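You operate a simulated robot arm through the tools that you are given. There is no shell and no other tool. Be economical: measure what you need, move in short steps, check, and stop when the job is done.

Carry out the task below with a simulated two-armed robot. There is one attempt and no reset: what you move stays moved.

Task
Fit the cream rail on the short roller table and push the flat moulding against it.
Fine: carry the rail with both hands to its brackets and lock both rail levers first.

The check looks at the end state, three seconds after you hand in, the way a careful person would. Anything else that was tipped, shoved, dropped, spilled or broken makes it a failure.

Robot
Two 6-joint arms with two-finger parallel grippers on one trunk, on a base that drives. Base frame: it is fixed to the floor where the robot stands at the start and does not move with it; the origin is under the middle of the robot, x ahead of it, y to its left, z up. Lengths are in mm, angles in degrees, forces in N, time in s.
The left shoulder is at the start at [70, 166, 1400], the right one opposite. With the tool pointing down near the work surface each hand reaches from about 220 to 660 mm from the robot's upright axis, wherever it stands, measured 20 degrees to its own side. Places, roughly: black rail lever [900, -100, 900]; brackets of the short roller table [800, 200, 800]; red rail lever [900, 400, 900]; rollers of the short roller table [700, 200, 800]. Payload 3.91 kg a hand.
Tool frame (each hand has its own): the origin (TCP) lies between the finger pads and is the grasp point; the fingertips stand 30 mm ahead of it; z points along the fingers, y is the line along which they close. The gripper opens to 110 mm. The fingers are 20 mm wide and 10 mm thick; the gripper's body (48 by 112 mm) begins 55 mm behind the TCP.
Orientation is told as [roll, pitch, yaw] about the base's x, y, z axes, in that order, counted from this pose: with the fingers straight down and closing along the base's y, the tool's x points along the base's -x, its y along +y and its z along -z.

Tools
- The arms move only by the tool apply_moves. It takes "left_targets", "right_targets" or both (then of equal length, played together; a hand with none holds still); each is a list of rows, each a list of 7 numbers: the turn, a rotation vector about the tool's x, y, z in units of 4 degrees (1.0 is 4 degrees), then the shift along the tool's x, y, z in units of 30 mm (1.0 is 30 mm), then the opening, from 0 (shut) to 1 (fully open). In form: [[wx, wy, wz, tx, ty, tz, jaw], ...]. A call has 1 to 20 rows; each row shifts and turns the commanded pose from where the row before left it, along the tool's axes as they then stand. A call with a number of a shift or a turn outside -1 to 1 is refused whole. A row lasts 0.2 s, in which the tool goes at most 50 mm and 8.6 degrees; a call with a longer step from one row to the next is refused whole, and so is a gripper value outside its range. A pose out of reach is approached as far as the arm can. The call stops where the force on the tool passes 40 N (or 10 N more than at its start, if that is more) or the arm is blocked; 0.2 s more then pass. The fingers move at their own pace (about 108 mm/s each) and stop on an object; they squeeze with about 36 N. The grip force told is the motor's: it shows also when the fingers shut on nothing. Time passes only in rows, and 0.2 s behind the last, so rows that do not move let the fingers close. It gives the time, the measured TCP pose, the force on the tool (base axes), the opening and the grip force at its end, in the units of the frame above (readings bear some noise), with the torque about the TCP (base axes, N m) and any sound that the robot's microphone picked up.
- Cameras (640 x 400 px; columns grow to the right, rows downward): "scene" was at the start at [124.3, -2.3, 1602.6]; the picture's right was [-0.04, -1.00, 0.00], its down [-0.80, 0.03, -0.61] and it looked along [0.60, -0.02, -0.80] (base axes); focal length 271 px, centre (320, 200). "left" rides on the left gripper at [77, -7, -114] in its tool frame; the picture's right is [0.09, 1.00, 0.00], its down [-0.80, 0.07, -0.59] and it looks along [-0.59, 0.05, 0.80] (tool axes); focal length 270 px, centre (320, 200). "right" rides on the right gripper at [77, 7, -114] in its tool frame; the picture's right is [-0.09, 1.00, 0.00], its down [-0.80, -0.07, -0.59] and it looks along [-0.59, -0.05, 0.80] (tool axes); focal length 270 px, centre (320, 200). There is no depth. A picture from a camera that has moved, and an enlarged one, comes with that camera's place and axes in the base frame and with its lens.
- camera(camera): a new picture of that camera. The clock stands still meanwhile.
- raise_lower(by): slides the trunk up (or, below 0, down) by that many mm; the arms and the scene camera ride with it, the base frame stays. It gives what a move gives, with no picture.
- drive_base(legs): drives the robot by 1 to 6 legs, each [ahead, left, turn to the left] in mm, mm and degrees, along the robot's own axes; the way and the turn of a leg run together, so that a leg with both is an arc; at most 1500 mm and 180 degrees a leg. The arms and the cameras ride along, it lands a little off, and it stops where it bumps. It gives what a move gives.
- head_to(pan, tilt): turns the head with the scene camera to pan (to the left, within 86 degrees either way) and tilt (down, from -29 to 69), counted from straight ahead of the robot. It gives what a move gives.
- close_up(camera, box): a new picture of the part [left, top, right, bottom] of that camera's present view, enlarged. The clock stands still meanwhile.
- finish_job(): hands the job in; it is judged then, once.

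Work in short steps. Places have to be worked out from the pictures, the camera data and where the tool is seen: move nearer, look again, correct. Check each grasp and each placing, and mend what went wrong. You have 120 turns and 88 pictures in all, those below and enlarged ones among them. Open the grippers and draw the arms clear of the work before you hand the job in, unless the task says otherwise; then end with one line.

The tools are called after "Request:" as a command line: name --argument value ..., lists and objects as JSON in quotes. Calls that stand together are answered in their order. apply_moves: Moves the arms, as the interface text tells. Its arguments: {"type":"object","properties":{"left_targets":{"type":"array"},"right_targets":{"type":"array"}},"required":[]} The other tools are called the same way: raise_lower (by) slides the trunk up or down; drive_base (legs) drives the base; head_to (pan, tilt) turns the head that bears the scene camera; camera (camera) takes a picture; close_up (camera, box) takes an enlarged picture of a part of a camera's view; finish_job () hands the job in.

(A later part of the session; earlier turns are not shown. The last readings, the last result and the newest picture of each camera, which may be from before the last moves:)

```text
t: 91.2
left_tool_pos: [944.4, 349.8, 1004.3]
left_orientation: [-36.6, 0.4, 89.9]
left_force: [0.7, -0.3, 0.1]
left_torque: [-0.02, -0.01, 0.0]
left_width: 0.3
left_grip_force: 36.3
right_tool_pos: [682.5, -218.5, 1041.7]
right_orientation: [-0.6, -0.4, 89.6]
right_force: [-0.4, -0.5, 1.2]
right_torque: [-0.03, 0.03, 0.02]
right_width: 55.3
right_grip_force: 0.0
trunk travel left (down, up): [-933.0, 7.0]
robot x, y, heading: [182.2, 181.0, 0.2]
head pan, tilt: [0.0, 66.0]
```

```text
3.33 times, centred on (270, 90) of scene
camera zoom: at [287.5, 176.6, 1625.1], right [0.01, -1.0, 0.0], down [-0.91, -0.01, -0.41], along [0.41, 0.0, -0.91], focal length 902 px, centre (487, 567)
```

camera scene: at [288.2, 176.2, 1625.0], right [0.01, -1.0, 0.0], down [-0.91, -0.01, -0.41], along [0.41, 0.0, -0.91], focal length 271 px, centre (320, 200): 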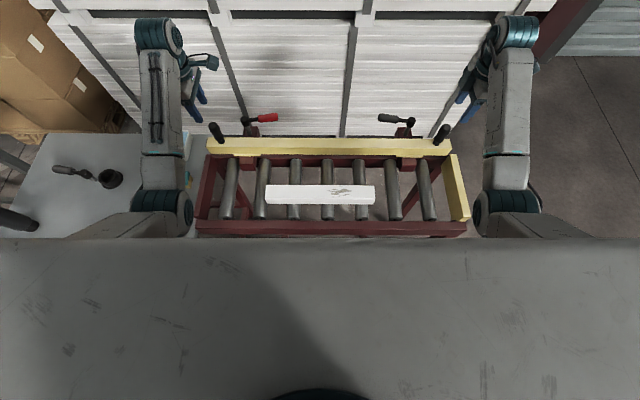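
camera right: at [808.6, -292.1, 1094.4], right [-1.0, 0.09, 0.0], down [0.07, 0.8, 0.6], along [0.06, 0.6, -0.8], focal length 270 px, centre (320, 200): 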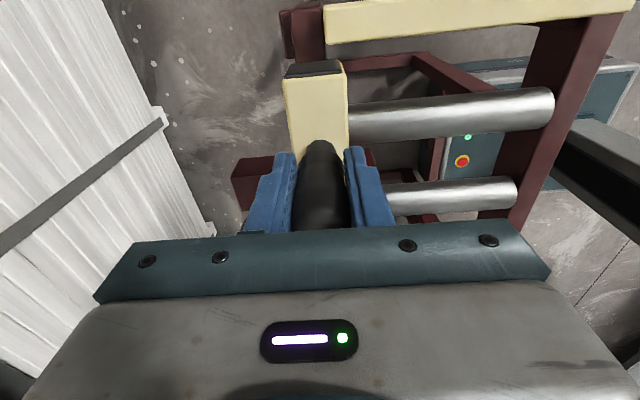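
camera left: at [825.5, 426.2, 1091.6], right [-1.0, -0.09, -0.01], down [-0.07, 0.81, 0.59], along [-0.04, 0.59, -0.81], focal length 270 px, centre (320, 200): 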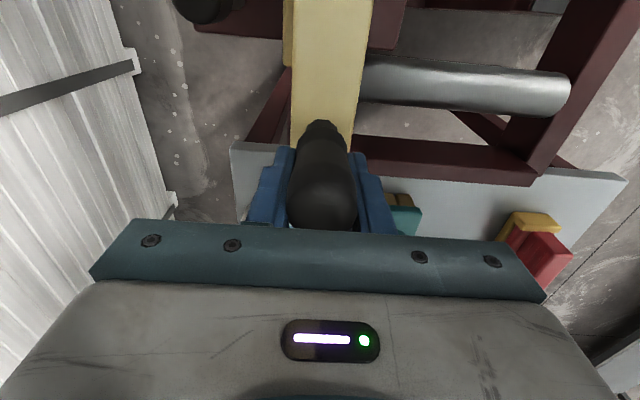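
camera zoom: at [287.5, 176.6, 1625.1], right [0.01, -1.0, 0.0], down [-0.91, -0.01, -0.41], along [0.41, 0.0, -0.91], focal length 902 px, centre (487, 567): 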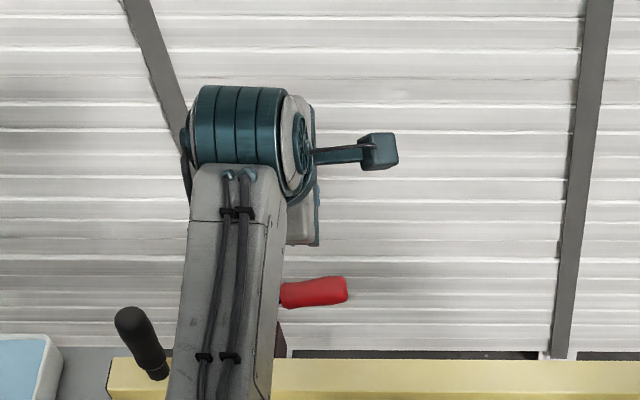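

The reach is fine and the hand is behind the red grip (x≈905). I'll descend 77 mm behind it.

Request:
apply_moves --left_targets '[[0, 0, 0, 0, 0.38, 0.515, 0], [0, 0, 0, 0, 0.38, 0.515, 0], [0, 0, 0, 0, 0.38, 0.515, 0], [0, 0, 0, 0, 0.38, 0.515, 0], [0, 0, 0, 0, 0, 0, 0]]'

Request:
camera --camera "left"

```text
t: 92.4
left_tool_pos: [944.4, 347.5, 926.3]
left_orientation: [-36.8, 0.4, 89.8]
left_force: [0.3, -0.5, -0.4]
left_torque: [0.01, 0.0, 0.01]
left_width: 0.0
left_grip_force: 36.1
right_tool_pos: [682.5, -219.3, 1041.0]
right_orientation: [-0.6, -0.4, 89.5]
right_force: [-0.6, 0.5, 0.3]
right_torque: [-0.02, 0.01, 0.0]
right_width: 55.1
right_grip_force: 0.0
trunk travel left (down, up): [-933.0, 7.0]
robot x, y, heading: [179.4, 174.4, 0.4]
head pan, tilt: [0.0, 66.0]
```

```text
39 pictures are left
camera left: at [881.4, 271.0, 1022.5], right [-0.8, -0.09, -0.6], down [-0.41, 0.81, 0.43], along [0.44, 0.59, -0.68], focal length 270 px, centre (320, 200)
```

left: 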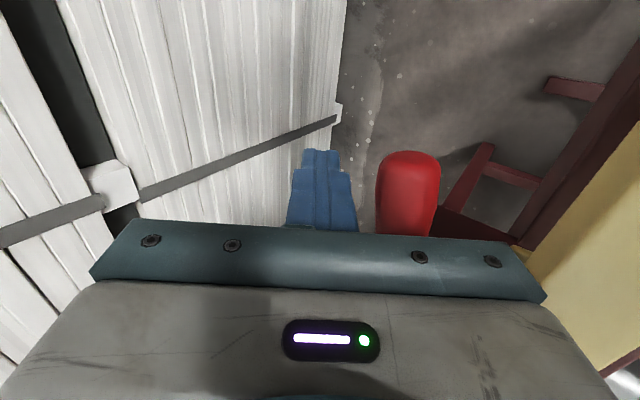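

The finger stands just beyond the red grip. I'll sweep it towards the robot along the arc, about 60° first.

Request:
apply_moves --left_targets '[[0, 0, 0, 0, 0.3, -0.22, 0], [0, 0, 0, 0, 0.3, -0.22, 0], [0, 0, 0, 0, 0.28, -0.2, 0], [0, 0, 0, 0, 0.28, -0.2, 0], [0, 0, 0, 0, 0.28, -0.2, 0], [0, 0, 0, 0, 0.28, -0.2, 0], [0, 0, 0, -0.17, 0.24, -0.18, 0], [0, 0, 0, -0.17, 0.24, -0.18, 0], [0, 0, 0, -0.17, 0.24, -0.18, 0], [0, 0, 0, -0.17, 0.24, -0.18, 0]]'

Request:
camera --camera "left"

```text
t: 94.6
left_tool_pos: [843.2, 369.4, 925.0]
left_orientation: [-36.8, 0.4, 89.8]
left_force: [0.5, -0.5, 0.6]
left_torque: [-0.01, 0.0, 0.01]
left_width: 0.0
left_grip_force: 36.2
right_tool_pos: [682.0, -219.0, 1040.9]
right_orientation: [-0.6, -0.4, 89.5]
right_force: [-0.3, -0.9, 0.2]
right_torque: [0.04, 0.01, 0.01]
right_width: 54.7
right_grip_force: 0.0
trunk travel left (down, up): [-933.0, 7.0]
robot x, y, heading: [176.3, 172.8, 0.5]
head pan, tilt: [0.0, 66.0]
```

```text
38 pictures are left
camera left: at [780.4, 292.2, 1022.5], right [-0.8, -0.09, -0.59], down [-0.41, 0.81, 0.43], along [0.44, 0.59, -0.68], focal length 270 px, centre (320, 200)
```

left: 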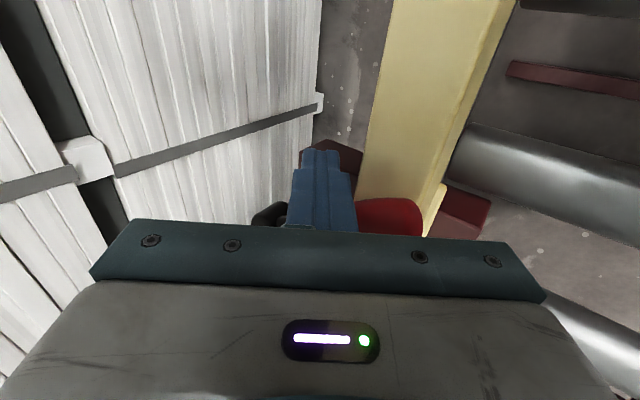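

The red lever has swung along. I'll finish the arc to 90° and slightly past, watching the force for a stop.

Request:
apply_moves --left_targets '[[0, 0, 0, -0.31, 0.154, -0.114, 0], [0, 0, 0, -0.31, 0.154, -0.114, 0], [0, 0, 0, -0.31, 0.154, -0.114, 0], [0, 0, 0, -0.31, 0.154, -0.114, 0], [0, 0, 0, 0, 0, 0, 0]]'

Request:
close_up --camera "scene" --box '[180, 80, 330, 180]'

Request:
camera --camera "left"

```text
t: 95.4
left_tool_pos: [833.2, 382.9, 929.3]
left_orientation: [-37.2, 1.2, 89.4]
left_force: [11.1, -15.9, -1.6]
left_torque: [-0.21, -0.15, 0.03]
left_width: 0.0
left_grip_force: 35.9
right_tool_pos: [683.3, -223.9, 1039.7]
right_orientation: [-0.5, -0.5, 89.4]
right_force: [-0.2, -0.6, 0.8]
right_torque: [-0.02, 0.0, 0.04]
right_width: 54.9
right_grip_force: 0.0
trunk travel left (down, up): [-933.0, 7.0]
robot x, y, heading: [179.2, 172.3, 0.1]
head pan, tilt: [0.0, 66.0]
stopped in row 3 (left hand): the force on the tool passed its limit at 44 N (the readings are from after the stop); the commanded pose is now the measured one
```

```text
4.00 times, centred on (255, 130) of scene
camera zoom: at [288.9, 172.5, 1625.0], right [0.0, -1.0, 0.0], down [-0.91, 0.0, -0.41], along [0.41, 0.0, -0.91], focal length 1082 px, centre (580, 480)
```

zoom: 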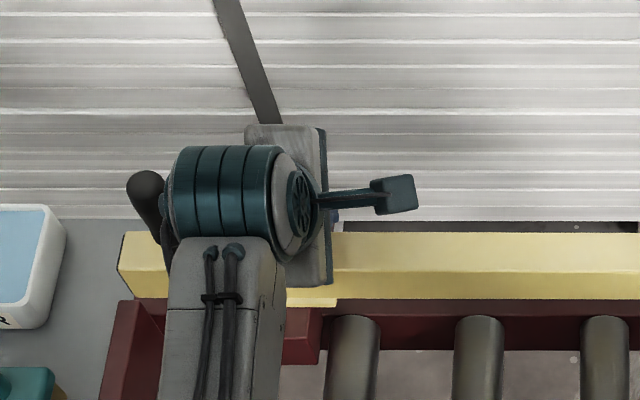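

```text
36 pictures are left
camera left: at [768.6, 307.3, 1026.7], right [-0.79, -0.09, -0.6], down [-0.41, 0.81, 0.41], along [0.45, 0.57, -0.68], focal length 270 px, centre (320, 200)
```

left: 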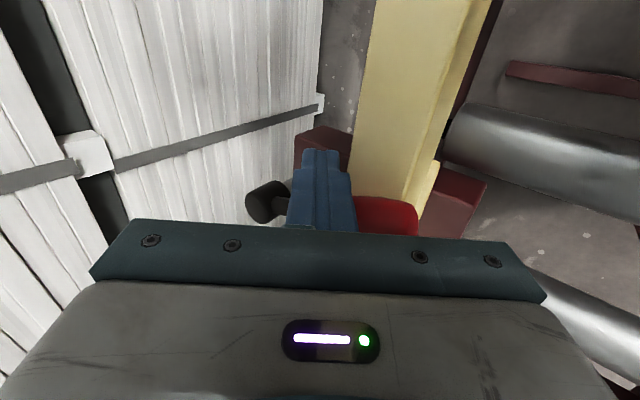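

It met firm resistance at roughly 70–75°. I'll back off and rise to see the lever.

Request:
apply_moves --left_targets '[[0, 0, 0, 0.5, -0.2, 0.15, 0], [0, 0, 0, 0.5, -0.2, -0.5, 0], [0, 0, 0, 0.5, -0.5, -0.7, 0], [0, 0, 0, 0.7, -0.5, -0.7, 0], [0, 0, 0, 0.7, -0.5, -0.7, 0], [0, 0, 0, 0.9, 0, 0, 0], [0, 0, 0, 0.9, 0, 0, 0], [0, 0, 0, 0.9, 0, 0, 0]]'

Request:
close_up --camera "scene" --box '[180, 80, 330, 180]'

```text
t: 97.0
left_tool_pos: [833.7, 344.2, 998.7]
left_orientation: [-36.7, -8.2, 92.1]
left_force: [-0.5, -0.7, 0.0]
left_torque: [0.0, 0.0, 0.02]
left_width: 0.0
left_grip_force: 35.9
left hand out of reach, approached as far as the arm can: row 8
right_tool_pos: [682.4, -222.3, 1041.9]
right_orientation: [-0.6, -0.4, 89.5]
right_force: [-0.1, -0.1, -1.0]
right_torque: [0.04, -0.03, 0.01]
right_width: 54.9
right_grip_force: 0.0
trunk travel left (down, up): [-933.0, 7.0]
robot x, y, heading: [177.8, 174.4, 0.3]
head pan, tilt: [0.0, 66.0]
stopped in row 8 (left hand): the arm was blocked; the commanded pose is now the measured one
```

```text
4.00 times, centred on (255, 130) of scene
camera zoom: at [288.8, 174.5, 1625.0], right [0.0, -1.0, 0.0], down [-0.91, 0.0, -0.41], along [0.41, 0.0, -0.91], focal length 1082 px, centre (580, 480)
```

zoom: 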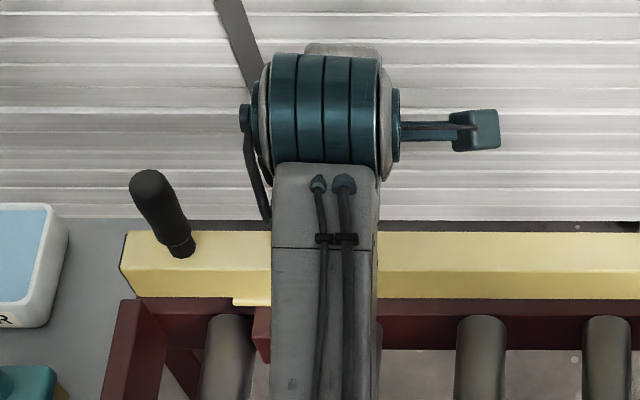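

The arm hides the lever, so I'll pull the left hand back and up.

Request:
apply_moves --left_targets '[[0, 0, 0, 0, 0.3, -0.85, 0], [0, 0, 0, 0, 0.5, -0.7, 0], [0, 0, 0, 0, 0.6, -0.6, 0], [0, 0, 0, -0.3, 0.6, -0.6, 0], [0, 0, 0, -0.5, 0.6, -0.6, 0], [0, 0, 0, -0.8, 0.6, -0.6, 0], [0, 0, 0, -0.9, 0, 0, 0], [0, 0, 0, -0.9, 0, 0, 0], [0, 0, 0, -0.9, 0, 0, 0]]'

Request:
close_up --camera "scene" --box '[180, 80, 330, 180]'

```text
t: 99.0
left_tool_pos: [682.0, 460.8, 1057.2]
left_orientation: [-36.6, -7.9, 92.0]
left_force: [0.3, -0.4, 0.3]
left_torque: [-0.01, -0.01, 0.02]
left_width: 0.2
left_grip_force: 35.7
right_tool_pos: [681.8, -219.9, 1041.8]
right_orientation: [-0.6, -0.4, 89.6]
right_force: [0.2, 0.4, -0.8]
right_torque: [-0.01, -0.03, -0.02]
right_width: 55.2
right_grip_force: 0.1
trunk travel left (down, up): [-933.0, 7.0]
robot x, y, heading: [179.2, 176.5, 0.2]
head pan, tilt: [0.0, 66.0]
```

```text
4.00 times, centred on (255, 130) of scene
camera zoom: at [287.4, 177.2, 1625.1], right [0.0, -1.0, 0.0], down [-0.91, 0.0, -0.41], along [0.41, 0.0, -0.91], focal length 1082 px, centre (580, 480)
```

zoom: 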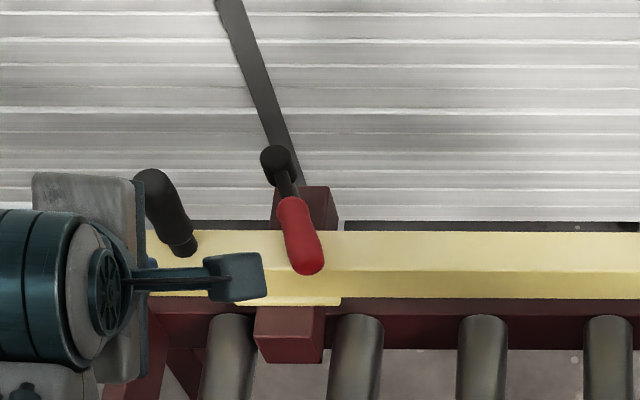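

The red lever now points about 69° of the way over the rail. I'll compare both lever hubs' heights to see whether turning clamps it down.

Request:
close_up --camera "scene" --box '[220, 90, 430, 180]'

Request:
camera --camera "left"

```text
3.05 times, centred on (325, 135) of scene
camera zoom: at [287.4, 177.2, 1625.1], right [0.0, -1.0, 0.0], down [-0.91, 0.0, -0.41], along [0.41, 0.0, -0.91], focal length 825 px, centre (305, 398)
```

zoom: 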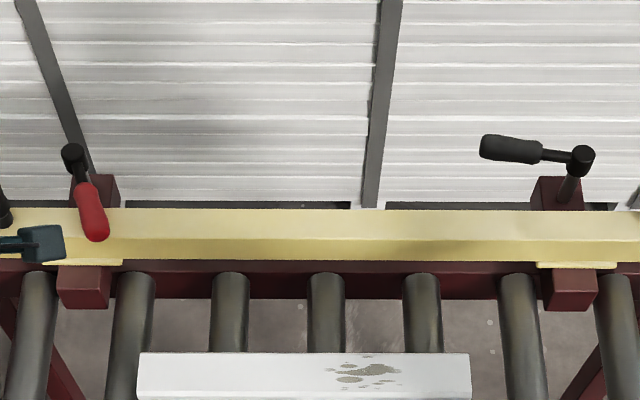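

```text
32 pictures are left
camera left: at [621.9, 367.9, 1141.1], right [-0.8, -0.03, -0.6], down [-0.44, 0.72, 0.54], along [0.41, 0.69, -0.59], focal length 270 px, centre (320, 200)
```

left: 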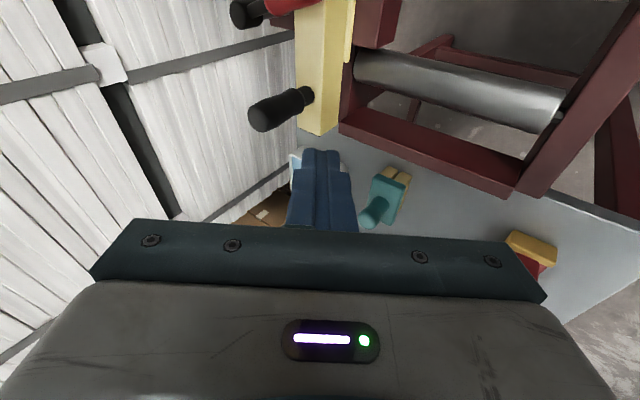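

The hubs are at equal height, so it's a swing lever that probably reached its end stop. Next is the black lever with the right hand (hub ≈(898, -124), grip ≈(904, -49)). I'll shut the hand and tilt it forward.

Request:
apply_moves --right_targets '[[0, 0, 0, 0, 0, 0, 0], [1, 0, 0, 0, 0, 0, 0], [1, 0, 0, 0, 0, 0, 0], [1, 0, 0, 0, 0, 0, 0], [1, 0, 0, 0, 0, 0, 0], [1, 0, 0, 0, 0, 0, 0], [1, 0, 0, 0, 0, 0, 0], [1, 0, 0, 0, 0, 0, 0], [1, 0, 0, 0, 0, 0, 0], [1, 0, 0, 0, 0, 0, 0], [0, 0, 0, 0, 0, 0, 0]]'

```text
t: 101.5
left_tool_pos: [681.9, 459.7, 1057.3]
left_orientation: [-36.8, -8.0, 92.0]
left_force: [0.9, 0.1, -0.6]
left_torque: [0.01, 0.02, -0.06]
left_width: 0.3
left_grip_force: 36.6
right_tool_pos: [681.8, -221.5, 1042.4]
right_orientation: [-36.5, -0.4, 89.5]
right_force: [-0.6, 0.2, -0.9]
right_torque: [-0.01, -0.01, -0.02]
right_width: 0.0
right_grip_force: 35.6
trunk travel left (down, up): [-933.0, 7.0]
robot x, y, heading: [178.6, 176.6, 0.2]
head pan, tilt: [0.0, 66.0]
```

The tilt went well. I'll move it above and behind the black grip, to about (945, -49, 1000).

Request:
apply_moves --right_targets '[[0, 0, 0, -0.57, -0.62, 0.63, 0], [0, 0, 0, -0.57, -0.62, 0.63, 0], [0, 0, 0, -0.57, -0.62, 0.63, 0], [0, 0, 0, -0.57, -0.62, 0.63, 0], [0, 0, 0, -0.57, -0.62, 0.63, 0], [0, 0, 0, -0.57, -0.62, 0.63, 0], [0, 0, 0, -0.57, -0.62, 0.63, 0], [0, 0, 0, -0.57, -0.62, 0.63, 0], [0, 0, 0, -0.57, -0.62, 0.63, 0], [0, 0, 0, -0.57, -0.62, 0.63, 0], [0, 0, 0, 0, 0, 0, 0]]'

```text
t: 103.8
left_tool_pos: [681.0, 459.4, 1056.8]
left_orientation: [-36.6, -8.0, 92.0]
left_force: [-0.3, 0.1, 0.2]
left_torque: [-0.01, 0.0, 0.0]
left_width: 0.0
left_grip_force: 35.8
right_tool_pos: [921.1, -182.9, 1012.7]
right_orientation: [-36.7, -1.5, 90.3]
right_force: [-0.8, 0.3, 0.2]
right_torque: [-0.01, 0.01, -0.03]
right_width: 0.1
right_grip_force: 36.0
right hand out of reach, approached as far as the arm can: row 4, 5, 6, 7, 8, 9, 10
trunk travel left (down, up): [-933.0, 7.0]
robot x, y, heading: [180.0, 173.9, 0.3]
head pan, tilt: [0.0, 66.0]
```

The right arm can't move inward with this wrist yaw. A shut finger works at any yaw, so I'll unwind the yaw by about 50° and then move in.

Request:
apply_moves --right_targets '[[0, 0, 1, 0, 0, 0, 0], [0, 0, 1, 0, 0, 0, 0], [0, 0, 1, 0, 0, 0, 0], [0, 0, 1, 0, 0, 0, 0], [0, 0, 1, 0, 0, 0, 0], [0, 0, 1, 0, 0, 0, 0], [0, 0, 1, 0, 0, 0, 0], [0, 0, 1, 0, 0, 0, 0], [0, 0, 1, 0, 0, 0, 0], [0, 0, 1, 0, 0, 0, 0], [0, 0, 1, 0, 0, 0, 0], [0, 0, 1, 0, 0, 0, 0], [0, 0, 0, 0, 0, 0, 0]]'

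```text
t: 106.7
left_tool_pos: [682.5, 458.9, 1057.4]
left_orientation: [-36.6, -8.0, 92.0]
left_force: [-0.1, 0.0, 1.0]
left_torque: [0.01, -0.04, -0.01]
left_width: 0.2
left_grip_force: 36.0
right_tool_pos: [919.7, -190.7, 1014.6]
right_orientation: [-25.8, -27.1, 47.7]
right_force: [-0.5, 0.2, 0.7]
right_torque: [0.03, -0.01, 0.02]
right_width: 0.2
right_grip_force: 35.7
right hand out of reach, approached as far as the arm can: row 1
trunk travel left (down, up): [-933.0, 7.0]
robot x, y, heading: [176.7, 173.0, -0.1]
head pan, tilt: [0.0, 66.0]
```

It rotated freely. Now I'll move inward (+y) by 140 mm.

Request:
apply_moves --right_targets '[[0, 0, 0, -0.62, 0.69, 0, 0], [0, 0, 0, -0.62, 0.69, 0, 0], [0, 0, 0, -0.62, 0.69, 0, 0], [0, 0, 0, -0.62, 0.69, 0, 0], [0, 0, 0, -0.62, 0.69, 0, 0], [0, 0, 0, 0, 0, 0, 0]]'

```text
t: 108.0
left_tool_pos: [683.3, 459.6, 1056.8]
left_orientation: [-36.6, -8.0, 92.0]
left_force: [-0.7, -1.3, 0.4]
left_torque: [-0.01, 0.0, 0.04]
left_width: 0.0
left_grip_force: 36.0
right_tool_pos: [895.5, -174.0, 1019.3]
right_orientation: [-25.2, -27.7, 48.1]
right_force: [0.3, 0.5, -0.8]
right_torque: [0.04, -0.01, -0.02]
right_width: 0.1
right_grip_force: 36.1
right hand out of reach, approached as far as the arm can: row 1, 2, 3, 4, 5
trunk travel left (down, up): [-933.0, 7.0]
robot x, y, heading: [179.7, 171.3, 0.3]
head pan, tilt: [0.0, 66.0]
```

The right arm's wrist configuration blocks inward motion. The left arm reached the red lever easily, so I'll shift the base about 460 mm to the right and do the black lever with the left hand too. First I'll pull the right hand back.

Request:
apply_moves --right_targets '[[0, 0, 0, 0.51, 0.46, -0.66, 0], [0, 0, 0, 0.51, 0.46, -0.66, 0], [0, 0, 0, 0.51, 0.46, -0.66, 0], [0, 0, 0, 0.51, 0.46, -0.66, 0], [0, 0, 0, 0.51, 0.46, -0.66, 0], [0, 0, 0, 0.51, 0.46, -0.66, 0], [0, 0, 0, 0.51, 0.46, -0.66, 0], [0, 0, 0, 0, 0, 0, 0]]'

Request:
drive_base --legs '[[0, -460, 0]]'

Request:
camera --camera "scene"

```text
t: 109.8
left_tool_pos: [683.0, 458.8, 1056.8]
left_orientation: [-36.6, -8.0, 91.9]
left_force: [-0.3, -0.5, 0.1]
left_torque: [-0.01, 0.02, -0.02]
left_width: 0.0
left_grip_force: 35.7
right_tool_pos: [696.5, -174.8, 1045.9]
right_orientation: [-26.1, -26.5, 47.6]
right_force: [0.0, -0.1, 1.2]
right_torque: [-0.01, -0.03, -0.01]
right_width: 0.3
right_grip_force: 36.0
right hand out of reach, approached as far as the arm can: row 1
trunk travel left (down, up): [-933.0, 7.0]
robot x, y, heading: [177.2, 175.8, 0.3]
head pan, tilt: [0.0, 66.0]
```

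```text
t: 112.6
left_tool_pos: [684.4, 2.6, 1055.2]
left_orientation: [-36.7, -7.8, 92.1]
left_force: [-0.3, 0.5, -0.6]
left_torque: [0.02, 0.02, 0.0]
left_width: 0.0
left_grip_force: 36.6
right_tool_pos: [697.0, -632.3, 1046.8]
right_orientation: [-26.1, -26.6, 47.8]
right_force: [-1.0, 0.9, 0.3]
right_torque: [-0.04, -0.03, -0.03]
right_width: 0.0
right_grip_force: 35.3
trunk travel left (down, up): [-933.0, 7.0]
robot x, y, heading: [180.5, -284.1, 0.3]
head pan, tilt: [0.0, 66.0]
```

```text
31 pictures are left
camera scene: at [290.1, -281.1, 1625.1], right [0.01, -1.0, 0.0], down [-0.91, -0.01, -0.41], along [0.41, 0.0, -0.91], focal length 271 px, centre (320, 200)
```

scene: 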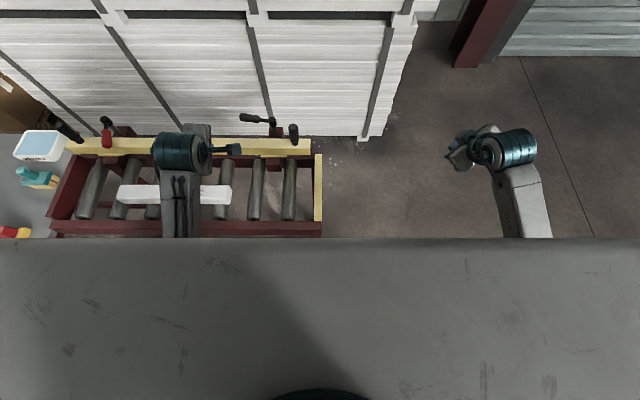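

The base is at y≈-284 and the view is clear. I'll straighten the left hand's sideways lean and move it behind the black grip.

Request:
apply_moves --left_targets '[[0, 1, 0, 0, 0, 0, 0], [0, 1, 0, 0, 0, 0, 0], [0, 0, 0, 0.19, -0.655, 0.74, 0], [0, 0, 0, 0.19, -0.655, 0.74, 0], [0, 0, 0, 0.19, -0.655, 0.74, 0], [0, 0, 0, 0.19, -0.655, 0.74, 0], [0, 0, 0, 0.19, -0.655, 0.74, 0], [0, 0, 0, 0.19, -0.655, 0.74, 0], [0, 0, 0, 0.19, -0.655, 0.74, 0], [0, 0, 0, 0.19, -0.655, 0.74, 0], [0, 0, 0, 0.19, -0.655, 0.74, 0], [0, 0, 0, 0, 0, 0, 0]]'

Request:
camera --camera "left"

Request:
close_up --camera "scene" --box '[180, 60, 340, 160]'

```text
t: 115.2
left_tool_pos: [942.5, -61.1, 1000.1]
left_orientation: [-36.3, -1.5, 87.3]
left_force: [-0.6, -0.1, -1.2]
left_torque: [0.03, 0.01, -0.01]
left_width: 0.0
left_grip_force: 35.6
right_tool_pos: [697.1, -633.4, 1046.0]
right_orientation: [-26.1, -26.6, 47.6]
right_force: [-0.8, -0.4, 0.1]
right_torque: [0.01, 0.0, 0.0]
right_width: 0.0
right_grip_force: 35.7
trunk travel left (down, up): [-933.0, 7.0]
robot x, y, heading: [179.8, -280.8, 0.9]
head pan, tilt: [0.0, 66.0]
```

```text
30 pictures are left
camera left: at [876.7, -137.9, 1094.3], right [-0.81, -0.03, -0.59], down [-0.37, 0.81, 0.46], along [0.46, 0.59, -0.66], focal length 270 px, centre (320, 200)
```

left: 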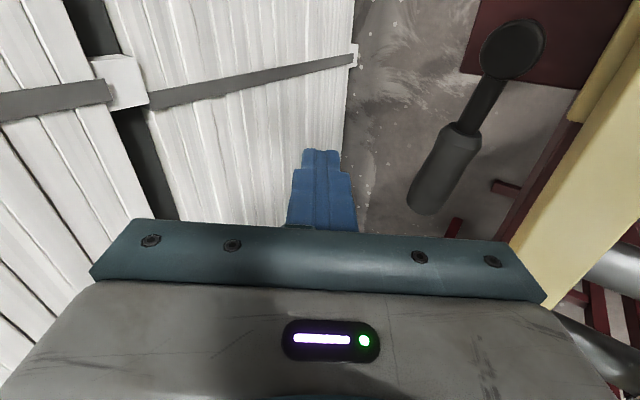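

```text
4.00 times, centred on (260, 110) of scene
camera zoom: at [289.6, -283.1, 1625.1], right [0.01, -1.0, 0.0], down [-0.91, 0.0, -0.41], along [0.41, 0.0, -0.91], focal length 1082 px, centre (560, 560)
```

zoom: 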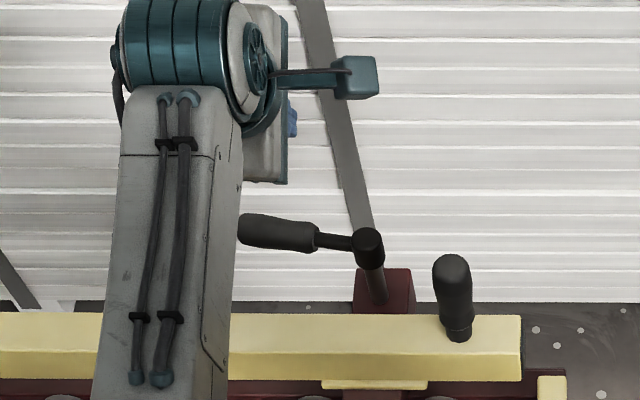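

From both views the black hub is ≈(891, -123) and the mid-grip ≈(903, -50). I'll descend behind the grip and sweep it about 60°.

Request:
apply_moves --left_targets '[[0, 0, 0, -0.15, 0.32, 0.52, 0], [0, 0, 0, -0.15, 0.32, 0.52, 0], [0, 0, 0, -0.15, 0.32, 0.52, 0], [0, 0, 0, -0.15, 0.32, 0.52, 0], [0, 0, 0, 0, 0, 0, 0]]'

Request:
camera --camera "left"

```text
t: 116.4
left_tool_pos: [949.2, -39.3, 925.5]
left_orientation: [-36.3, -1.7, 87.2]
left_force: [0.0, -0.4, -0.6]
left_torque: [-0.01, 0.01, -0.02]
left_width: 0.0
left_grip_force: 36.4
right_tool_pos: [696.6, -634.7, 1047.4]
right_orientation: [-26.1, -26.5, 47.5]
right_force: [-0.2, -0.7, 0.0]
right_torque: [0.03, -0.01, 0.01]
right_width: 0.0
right_grip_force: 36.5
trunk travel left (down, up): [-933.0, 7.0]
robot x, y, heading: [183.4, -280.2, 0.3]
head pan, tilt: [0.0, 66.0]
```

```text
28 pictures are left
camera left: at [884.5, -117.5, 1020.8], right [-0.81, -0.03, -0.59], down [-0.37, 0.81, 0.46], along [0.46, 0.59, -0.66], focal length 270 px, centre (320, 200)
```

left: 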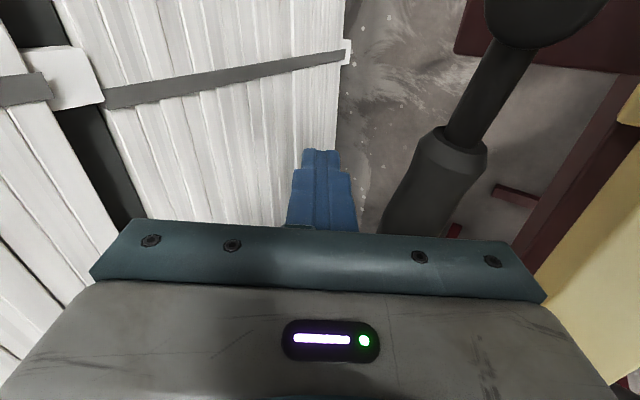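

The finger is beyond the grip, so I'll sweep.

Request:
apply_moves --left_targets '[[0, 0, 0, 0, 0.43, -0.32, 0], [0, 0, 0, 0, 0.43, -0.32, 0], [0, 0, 0, 0, 0.43, -0.32, 0], [0, 0, 0, 0, 0.43, -0.32, 0], [0, 0, 0, 0, 0.43, -0.32, 0], [0, 0, 0, 0.17, 0.24, -0.18, 0], [0, 0, 0, 0.17, 0.24, -0.18, 0], [0, 0, 0, 0.17, 0.24, -0.18, 0], [0, 0, 0, 0.17, 0.24, -0.18, 0], [0, 0, 0, 0, 0, 0, 0]]'

Request:
camera --camera "left"

```text
t: 118.6
left_tool_pos: [832.2, -55.7, 925.1]
left_orientation: [-36.3, -1.6, 87.3]
left_force: [0.0, 0.1, 0.6]
left_torque: [0.0, 0.02, -0.01]
left_width: 0.1
left_grip_force: 36.3
right_tool_pos: [697.4, -633.8, 1046.1]
right_orientation: [-26.2, -26.5, 47.5]
right_force: [0.0, 1.3, -0.3]
right_torque: [-0.01, 0.0, 0.01]
right_width: 0.0
right_grip_force: 36.1
trunk travel left (down, up): [-933.0, 7.0]
robot x, y, heading: [181.2, -281.7, 0.2]
head pan, tilt: [0.0, 66.0]
```

```text
27 pictures are left
camera left: at [766.1, -132.1, 1020.0], right [-0.81, -0.03, -0.59], down [-0.37, 0.81, 0.46], along [0.46, 0.59, -0.66], focal length 270 px, centre (320, 200)
```

left: 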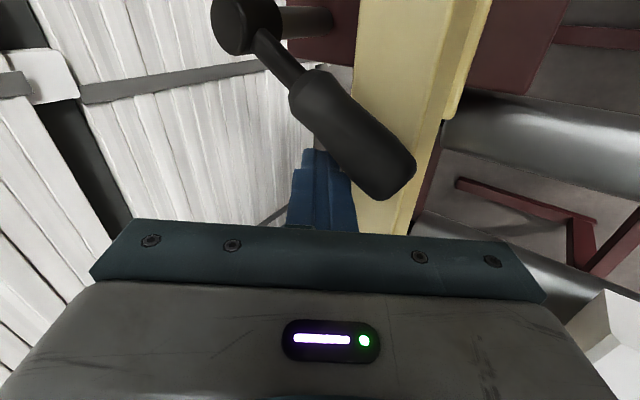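

The black lever has swung to about 55°. I'll continue in small steps until it stops.

Request:
apply_moves --left_targets '[[0, 0, 0, 0.2, 0.09, -0.07, 0], [0, 0, 0, 0.2, 0.09, -0.07, 0], [0, 0, 0, 0.2, 0.09, -0.07, 0], [0, 0, 0, 0.2, 0.07, -0.05, 0], [0, 0, 0, 0.2, 0.05, -0.04, 0], [0, 0, 0, 0.2, 0.04, -0.03, 0], [0, 0, 0, 0.2, 0.03, -0.02, 0], [0, 0, 0, 0, 0, 0, 0]]'

Request:
camera --camera "left"

```text
t: 119.7
left_tool_pos: [822.0, -71.0, 928.9]
left_orientation: [-36.7, -2.6, 87.6]
left_force: [9.0, 20.7, -4.0]
left_torque: [0.24, -0.12, -0.13]
left_width: 0.0
left_grip_force: 36.1
right_tool_pos: [701.1, -628.9, 1046.3]
right_orientation: [-26.0, -26.5, 47.8]
right_force: [0.1, -0.8, -0.2]
right_torque: [-0.01, -0.01, -0.02]
right_width: 0.2
right_grip_force: 35.8
trunk travel left (down, up): [-933.0, 7.0]
robot x, y, heading: [181.0, -280.0, 0.5]
head pan, tilt: [0.0, 66.0]
stopped in row 5 (left hand): the force on the tool passed its limit at 45 N (the readings are from after the stop); the commanded pose is now the measured one
```

```text
26 pictures are left
camera left: at [755.6, -150.1, 1021.3], right [-0.8, -0.03, -0.6], down [-0.38, 0.8, 0.47], along [0.46, 0.6, -0.65], focal length 270 px, centre (320, 200)
```

left: 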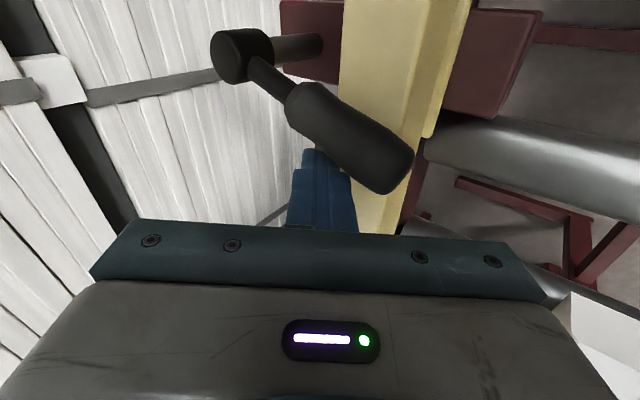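

It stopped at the mirrored angle of about 70°, just like the red one. I'll press once more gently to confirm it's a hard end stop.

Request:
apply_moves --left_targets '[[0, 0, 0, 0.06, 0.02, -0.02, 0], [0, 0, 0, 0.06, 0.02, -0.02, 0], [0, 0, 0, 0.06, 0.02, -0.02, 0], [0, 0, 0, 0, 0, 0, 0]]'

```text
t: 120.5
left_tool_pos: [819.8, -72.3, 931.0]
left_orientation: [-37.0, -2.9, 87.7]
left_force: [8.2, 17.1, -2.6]
left_torque: [0.22, -0.1, -0.1]
left_width: 0.1
left_grip_force: 35.7
right_tool_pos: [699.9, -629.5, 1046.2]
right_orientation: [-26.0, -26.5, 47.8]
right_force: [-0.5, -0.2, 0.9]
right_torque: [0.01, -0.01, 0.02]
right_width: 0.0
right_grip_force: 36.1
trunk travel left (down, up): [-933.0, 7.0]
robot x, y, heading: [179.3, -282.7, 0.7]
head pan, tilt: [0.0, 66.0]
stopped in row 3 (left hand): the force on the tool passed its limit at 41 N (the readings are from after the stop); the commanded pose is now the measured one
```

It's a firm stop, so the black lever is home. I'll back the finger off, rise and retreat.

Request:
apply_moves --left_targets '[[0, 0, 0, -0.5, -0.1, 0.05, 0], [0, 0, 0, -0.3, 0, -0.6, 0], [0, 0, 0, 0, 0.1, -0.9, 0], [0, 0, 0, 0, 0.1, -0.9, 0], [0, 0, 0, 0, 0.1, -0.9, 0], [0, 0, 0, 0, 0.2, -0.9, 0], [0, 0, 0, 0, 0.4, -0.9, 0], [0, 0, 0, 0, 0.5, -0.8, 0], [0, 0, 0, 0, 0.5, -0.6, 0], [0, 0, 0, 0, 0.5, -0.5, 0]]'

Request:
close_up --camera "scene" --box '[180, 80, 340, 180]'

```text
t: 122.7
left_tool_pos: [640.7, -50.7, 1058.4]
left_orientation: [-37.1, -2.7, 87.7]
left_force: [-0.2, -0.1, 0.1]
left_torque: [-0.01, -0.04, -0.01]
left_width: 0.4
left_grip_force: 35.7
right_tool_pos: [697.8, -631.4, 1046.3]
right_orientation: [-26.1, -26.6, 47.8]
right_force: [-0.1, 0.7, -0.2]
right_torque: [0.01, -0.01, -0.01]
right_width: 0.0
right_grip_force: 36.5
trunk travel left (down, up): [-933.0, 7.0]
robot x, y, heading: [181.7, -282.9, 0.4]
head pan, tilt: [0.0, 66.0]
```

```text
4.00 times, centred on (260, 130) of scene
camera zoom: at [289.3, -281.7, 1625.2], right [0.01, -1.0, 0.0], down [-0.91, -0.01, -0.41], along [0.41, 0.0, -0.91], focal length 1082 px, centre (560, 480)
```

zoom: 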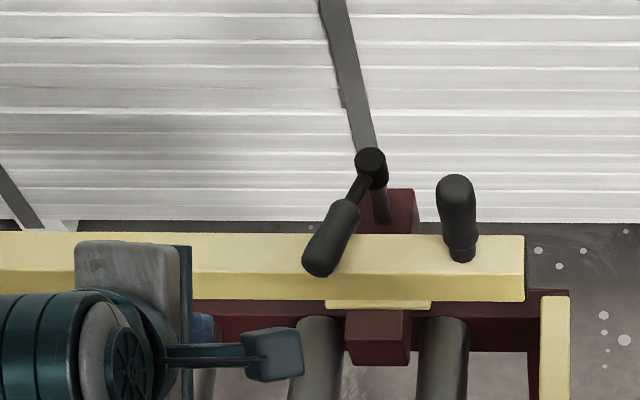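

The black lever is at the same ≈70° as the red, so both are at their stops over the rail. Now the moulding: I'll bring the left hand upright with yaw 0 and jaws open, to give two contact points.

Request:
apply_moves --left_targets '[[-1, 0, 0, 0, 0, 0, 0.6], [-1, 0, 0, 0, 0, 0, 1], [-1, 0, 0, 0, 0, 0, 1], [-1, 0, 0, 0, 0, 0, 1], [-1, 0, 0, 0, 0, 0, 1], [-1, 0, 0, 0, 0, 0, 1], [-1, 0, 0, 0, 0, 0, 1], [-1, 0, 0, 0, 0, 0, 1], [-1, 0, 0, 0, 0, 0, 1], [0, 0, 1, 0, 0, 0, 1], [0, 0, 1, 0, 0, 0, 1], [0, 0, 1, 0, 0, 0, 1], [0, 0, 1, 0, 0, 0, 1], [0, 0, 1, 0, 0, 0, 1], [0, 0, 1, 0, 0, 0, 1], [0, 0, 1, 0, 0, 0, 1], [0, 0, 1, 0, 0, 0, 1], [0, 0, 1, 0, 0, 0, 1], [0, 0, 1, 0, 0, 0, 1], [0, 0, 1, 0, 0, 0, 1]]'

Request:
apply_moves --left_targets '[[0, 0, 1, 0, 0, 0, 1], [0, 0, 1, 0, 0, 0, 1], [0, 0, 1, 0, 0, 0, 1], [0, 0, 1, 0, 0, 0, 1], [0, 0, 1, 0, 0, 0, 1], [0, 0, 1, 0, 0, 0, 1], [0, 0, 1, 0, 0, 0, 1], [0, 0, 1, 0, 0, 0, 1], [0, 0, 1, 0, 0, 0, 1], [0, 0, 1, 0, 0, 0, 1], [0, 0, 0.9, 0, 0, 0, 1], [0, 0, 0, 0, 0, 0, 1]]'

Request:
drive_base --legs '[[0, 265, 0]]'

```text
t: 126.9
left_tool_pos: [647.2, -64.1, 988.8]
left_orientation: [1.1, -2.7, 43.5]
left_force: [-0.9, -0.1, 0.2]
left_torque: [0.02, -0.01, -0.01]
left_width: 110.0
left_grip_force: 0.0
left hand out of reach, approached as far as the arm can: row 7, 8, 9
right_tool_pos: [699.0, -630.1, 1046.6]
right_orientation: [-26.2, -26.6, 47.8]
right_force: [-0.3, -0.2, -0.4]
right_torque: [-0.01, -0.01, -0.02]
right_width: 0.0
right_grip_force: 36.8
trunk travel left (down, up): [-933.0, 7.0]
robot x, y, heading: [181.6, -279.9, 0.4]
head pan, tilt: [0.0, 66.0]
```

```text
t: 129.5
left_tool_pos: [649.1, -64.3, 988.1]
left_orientation: [2.6, -1.3, -0.1]
left_force: [0.4, -0.1, 0.0]
left_torque: [0.0, 0.0, 0.04]
left_width: 109.9
left_grip_force: 0.1
right_tool_pos: [698.5, -630.9, 1046.8]
right_orientation: [-26.2, -26.6, 47.8]
right_force: [0.1, 0.2, 0.5]
right_torque: [0.01, 0.0, 0.0]
right_width: 0.0
right_grip_force: 36.7
trunk travel left (down, up): [-933.0, 7.0]
robot x, y, heading: [183.2, -281.9, 0.3]
head pan, tilt: [0.0, 66.0]
```

```text
t: 131.4
left_tool_pos: [647.0, 198.9, 988.9]
left_orientation: [2.7, -1.2, -0.2]
left_force: [-1.1, -0.4, -0.4]
left_torque: [0.01, 0.0, -0.01]
left_width: 110.1
left_grip_force: 0.2
right_tool_pos: [696.8, -369.2, 1045.5]
right_orientation: [-26.0, -26.6, 47.7]
right_force: [0.6, -0.7, 0.3]
right_torque: [0.0, 0.01, 0.05]
right_width: 0.0
right_grip_force: 36.4
trunk travel left (down, up): [-933.0, 7.0]
robot x, y, heading: [176.8, -18.9, 0.2]
head pan, tilt: [0.0, 66.0]
```

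The hand is above the moulding. I'll level it, back up to x≈600 and centre at y≈177, then look.

Request:
apply_moves --left_targets '[[0.67, 0.3, 0, 0.5, -0.25, 0, 1], [0, 0, 0, 0.5, -0.25, 0, 1], [0, 0, 0, 0.55, -0.25, 0, 1], [0, 0, 0, 0, 0, 0, 1]]'

Request:
camera --camera "left"

Request:
camera --camera "scene"

```text
t: 132.4
left_tool_pos: [602.5, 174.6, 980.7]
left_orientation: [0.0, 0.0, -0.2]
left_force: [-0.5, 0.2, 0.5]
left_torque: [0.01, 0.02, -0.01]
left_width: 109.9
left_grip_force: 0.1
left hand out of reach, approached as far as the arm can: row 1
right_tool_pos: [697.3, -367.7, 1046.6]
right_orientation: [-26.1, -26.5, 47.7]
right_force: [0.3, -0.2, 0.3]
right_torque: [0.0, -0.01, 0.05]
right_width: 0.0
right_grip_force: 35.5
trunk travel left (down, up): [-933.0, 7.0]
robot x, y, heading: [181.9, -17.3, 0.4]
head pan, tilt: [0.0, 66.0]
```

```text
24 pictures are left
camera left: at [525.0, 168.1, 1094.9], right [-0.09, 1.0, 0.0], down [0.8, 0.07, 0.59], along [0.59, 0.05, -0.8], focal length 270 px, centre (320, 200)
```

left: 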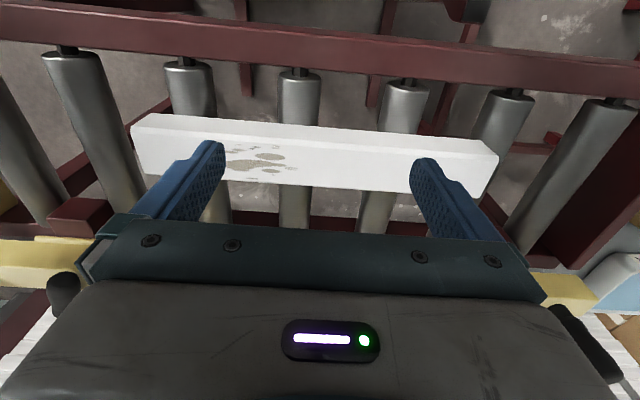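

```text
23 pictures are left
camera scene: at [289.3, -17.1, 1625.0], right [0.01, -1.0, 0.0], down [-0.91, -0.01, -0.41], along [0.41, 0.0, -0.91], focal length 271 px, centre (320, 200)
```

scene: 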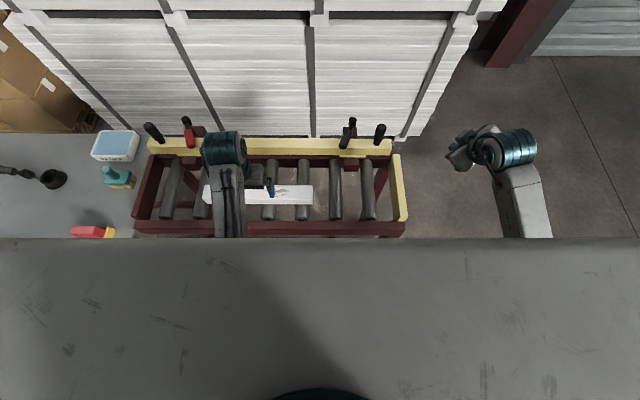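

The moulding lies squarely at x 630–682, y 9–351, z 828–860. I'll descend in front of it with the fingertips just above the rollers.

Request:
apply_moves --left_targets '[[0, 0, 0, 0, 0.17, 0.8, 1], [0, 0, 0, 0, 0, 0.8, 1], [0, 0, 0, 0, 0, 0.8, 1], [0, 0, 0, 0, 0, 0.8, 1], [0, 0, 0, 0, 0, 0.65, 1], [0, 0, 0, 0, 0, 0, 1]]'

Request:
camera --camera "left"

```text
t: 133.8
left_tool_pos: [600.2, 180.2, 864.5]
left_orientation: [0.0, -0.1, 0.0]
left_force: [0.2, -1.0, 0.1]
left_torque: [0.02, 0.01, 0.02]
left_width: 110.0
left_grip_force: 0.0
right_tool_pos: [695.9, -368.6, 1046.9]
right_orientation: [-26.2, -26.5, 47.6]
right_force: [0.1, 0.2, -0.3]
right_torque: [-0.03, 0.02, 0.0]
right_width: 0.0
right_grip_force: 35.8
trunk travel left (down, up): [-933.0, 7.0]
robot x, y, heading: [181.1, -21.0, 0.3]
head pan, tilt: [0.0, 66.0]
```

```text
22 pictures are left
camera left: at [524.1, 172.7, 979.5], right [-0.09, 1.0, 0.0], down [0.8, 0.07, 0.59], along [0.59, 0.05, -0.8], focal length 270 px, centre (320, 200)
```

left: 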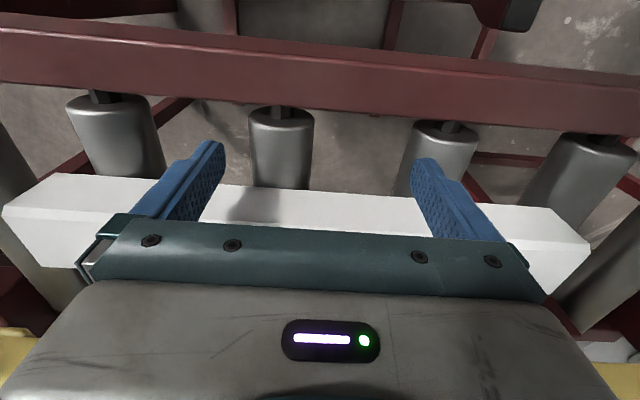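

The fingers stand in front of the moulding. I'll push forward about 105 mm, and then continue in small steps until it contacts the rail.

Request:
apply_moves --left_targets '[[0, 0, 0, -0.4, 0, 0, 1], [0, 0, 0, -0.4, 0, 0, 1], [0, 0, 0, -0.4, 0, 0, 1], [0, 0, 0, -0.4, 0, 0, 1], [0, 0, 0, -0.4, 0, 0, 1], [0, 0, 0, -0.4, 0, 0, 1], [0, 0, 0, -0.4, 0, 0, 1], [0, 0, 0, -0.4, 0, 0, 1], [0, 0, 0, -0.3, 0, 0, 1], [0, 0, 0, 0, 0, 0, 1]]'

Request:
camera --camera "left"

```text
t: 136.0
left_tool_pos: [708.3, 178.8, 866.4]
left_orientation: [-0.1, -0.1, -0.1]
left_force: [0.4, 1.2, 0.0]
left_torque: [-0.01, 0.01, 0.01]
left_width: 110.0
left_grip_force: 0.0
right_tool_pos: [696.4, -367.3, 1046.6]
right_orientation: [-26.1, -26.6, 47.7]
right_force: [0.4, 0.2, -0.6]
right_torque: [0.02, -0.02, 0.04]
right_width: 0.1
right_grip_force: 36.0
trunk travel left (down, up): [-933.0, 7.0]
robot x, y, heading: [179.8, -21.3, 0.3]
head pan, tilt: [0.0, 66.0]
```

```text
21 pictures are left
camera left: at [630.3, 173.2, 980.4], right [-0.09, 1.0, 0.0], down [0.8, 0.07, 0.6], along [0.59, 0.05, -0.8], focal length 270 px, centre (320, 200)
```

left: 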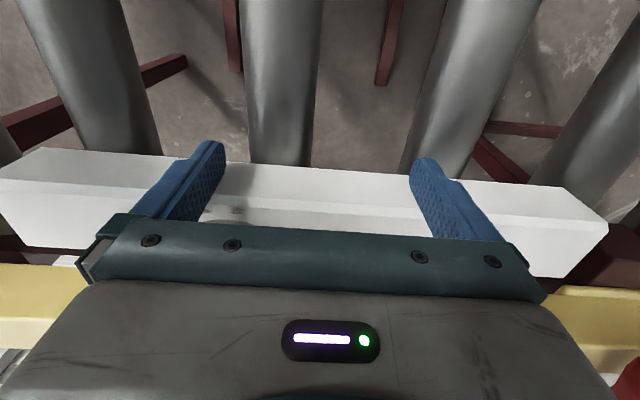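

It slides well, with the far edge now at about x≈770. I'll do another 22 mm more slowly.

Request:
apply_moves --left_targets '[[0, 0, 0, -0.15, 0, 0, 1], [0, 0, 0, -0.15, 0, 0, 1], [0, 0, 0, -0.15, 0, 0, 1], [0, 0, 0, -0.1, 0, 0, 1], [0, 0, 0, -0.1, 0, 0, 1], [0, 0, 0, -0.1, 0, 0, 1]]'

Request:
close_up --camera "scene" --box '[120, 120, 420, 240]'

```text
t: 137.4
left_tool_pos: [727.9, 179.8, 864.2]
left_orientation: [-0.2, -0.1, -0.1]
left_force: [-1.8, 0.1, 0.0]
left_torque: [-0.04, -0.01, -0.01]
left_width: 110.0
left_grip_force: 0.0
right_tool_pos: [696.8, -368.0, 1045.9]
right_orientation: [-26.2, -26.6, 47.7]
right_force: [-0.2, 0.4, 0.3]
right_torque: [0.03, 0.0, -0.01]
right_width: 0.1
right_grip_force: 36.3
trunk travel left (down, up): [-933.0, 7.0]
robot x, y, heading: [180.8, -17.7, 0.5]
head pan, tilt: [0.0, 66.0]
```

```text
2.13 times, centred on (270, 180) of scene
camera zoom: at [288.5, -17.4, 1625.1], right [0.01, -1.0, 0.0], down [-0.91, -0.01, -0.41], along [0.41, 0.0, -0.91], focal length 577 px, centre (427, 243)
```

zoom: 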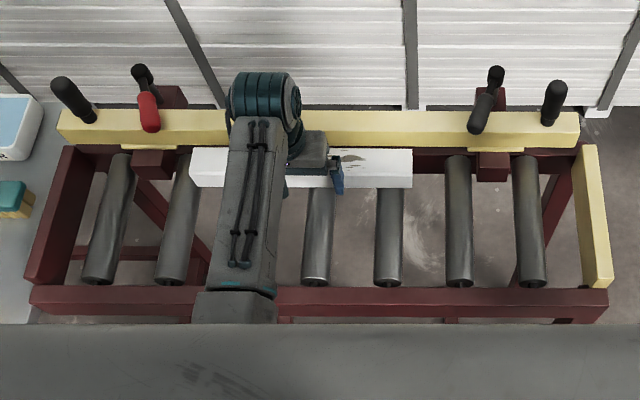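

It's almost at the rail. I'll continue in 2 mm steps and watch the force.

Request:
apply_moves --left_targets '[[0, 0, 0, -0.07, 0, 0, 1], [0, 0, 0, -0.07, 0, 0, 1], [0, 0, 0, -0.07, 0, 0, 1], [0, 0, 0, -0.07, 0, 0, 1], [0, 0, 0, -0.07, 0, 0, 1]]'

```text
t: 138.6
left_tool_pos: [738.6, 178.3, 864.9]
left_orientation: [-0.1, 0.0, -0.2]
left_force: [-3.3, -0.2, 1.3]
left_torque: [-0.04, 0.03, -0.17]
left_width: 110.4
left_grip_force: 0.1
right_tool_pos: [695.3, -367.6, 1047.2]
right_orientation: [-26.1, -26.5, 47.6]
right_force: [-0.9, 0.6, 1.0]
right_torque: [0.0, -0.03, 0.0]
right_width: 0.0
right_grip_force: 35.7
trunk travel left (down, up): [-933.0, 7.0]
robot x, y, heading: [178.5, -19.3, 0.5]
head pan, tilt: [0.0, 66.0]
```

Request:
close_up --camera "scene" --box '[260, 150, 340, 210]'

Request:
apply_moves --left_targets '[[0, 0, 0, -0.06, 0, 0, 1], [0, 0, 0, -0.06, 0, 0, 1], [0, 0, 0, -0.06, 0, 0, 1]]'

```text
6.67 times, centred on (300, 180) of scene
camera zoom: at [287.8, -17.5, 1625.1], right [0.01, -1.0, 0.0], down [-0.91, -0.01, -0.41], along [0.41, 0.0, -0.91], focal length 1804 px, centre (453, 333)
```

zoom: 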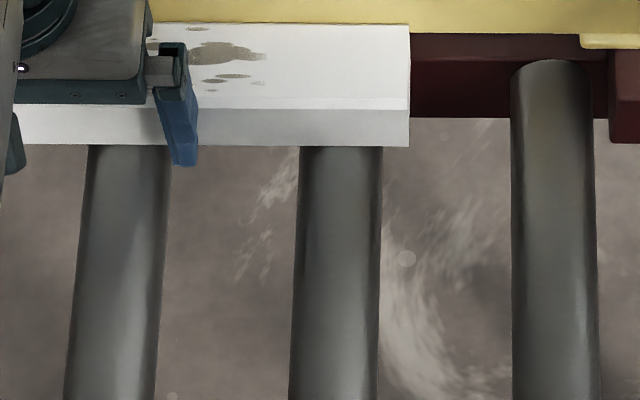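

```text
t: 139.4
left_tool_pos: [743.0, 180.5, 865.8]
left_orientation: [-0.1, -0.2, -0.2]
left_force: [-13.7, -2.2, -3.1]
left_torque: [0.49, 0.06, -0.43]
left_width: 110.0
left_grip_force: 0.1
right_tool_pos: [694.6, -367.3, 1047.4]
right_orientation: [-26.2, -26.7, 47.7]
right_force: [1.2, -0.1, -0.4]
right_torque: [0.0, 0.02, -0.02]
right_width: 0.2
right_grip_force: 36.0
trunk travel left (down, up): [-933.0, 7.0]
robot x, y, heading: [182.4, -17.8, 0.6]
head pan, tilt: [0.0, 66.0]
```

The force rose to 14 N, so the moulding is on the rail. I'll give one small press more and look at the seam.

Request:
apply_moves --left_targets '[[0, 0, 0, -0.06, 0, 0, 1], [0, 0, 0, 0, 0, 0, 1]]'

Request:
close_up --camera "scene" --box '[200, 150, 330, 220]'

```text
t: 140.0
left_tool_pos: [746.9, 180.9, 866.4]
left_orientation: [-0.2, -0.2, -0.1]
left_force: [-8.8, -1.1, -3.4]
left_torque: [0.01, 0.05, -0.3]
left_width: 110.2
left_grip_force: 0.1
right_tool_pos: [694.9, -367.5, 1047.4]
right_orientation: [-26.0, -26.6, 47.7]
right_force: [-0.3, -0.3, 0.0]
right_torque: [0.04, -0.03, -0.01]
right_width: 0.0
right_grip_force: 36.1
trunk travel left (down, up): [-933.0, 7.0]
robot x, y, heading: [180.9, -16.4, 0.4]
head pan, tilt: [0.0, 66.0]
```

```text
4.92 times, centred on (265, 185) of scene
camera zoom: at [287.1, -17.6, 1625.2], right [0.01, -1.0, 0.0], down [-0.91, -0.01, -0.41], along [0.41, 0.0, -0.91], focal length 1332 px, centre (591, 274)
```

zoom: 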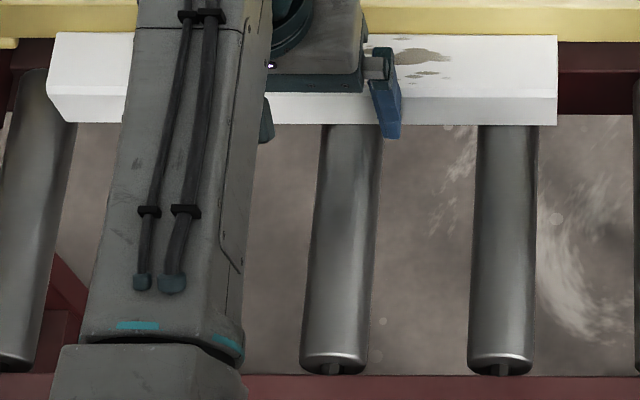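

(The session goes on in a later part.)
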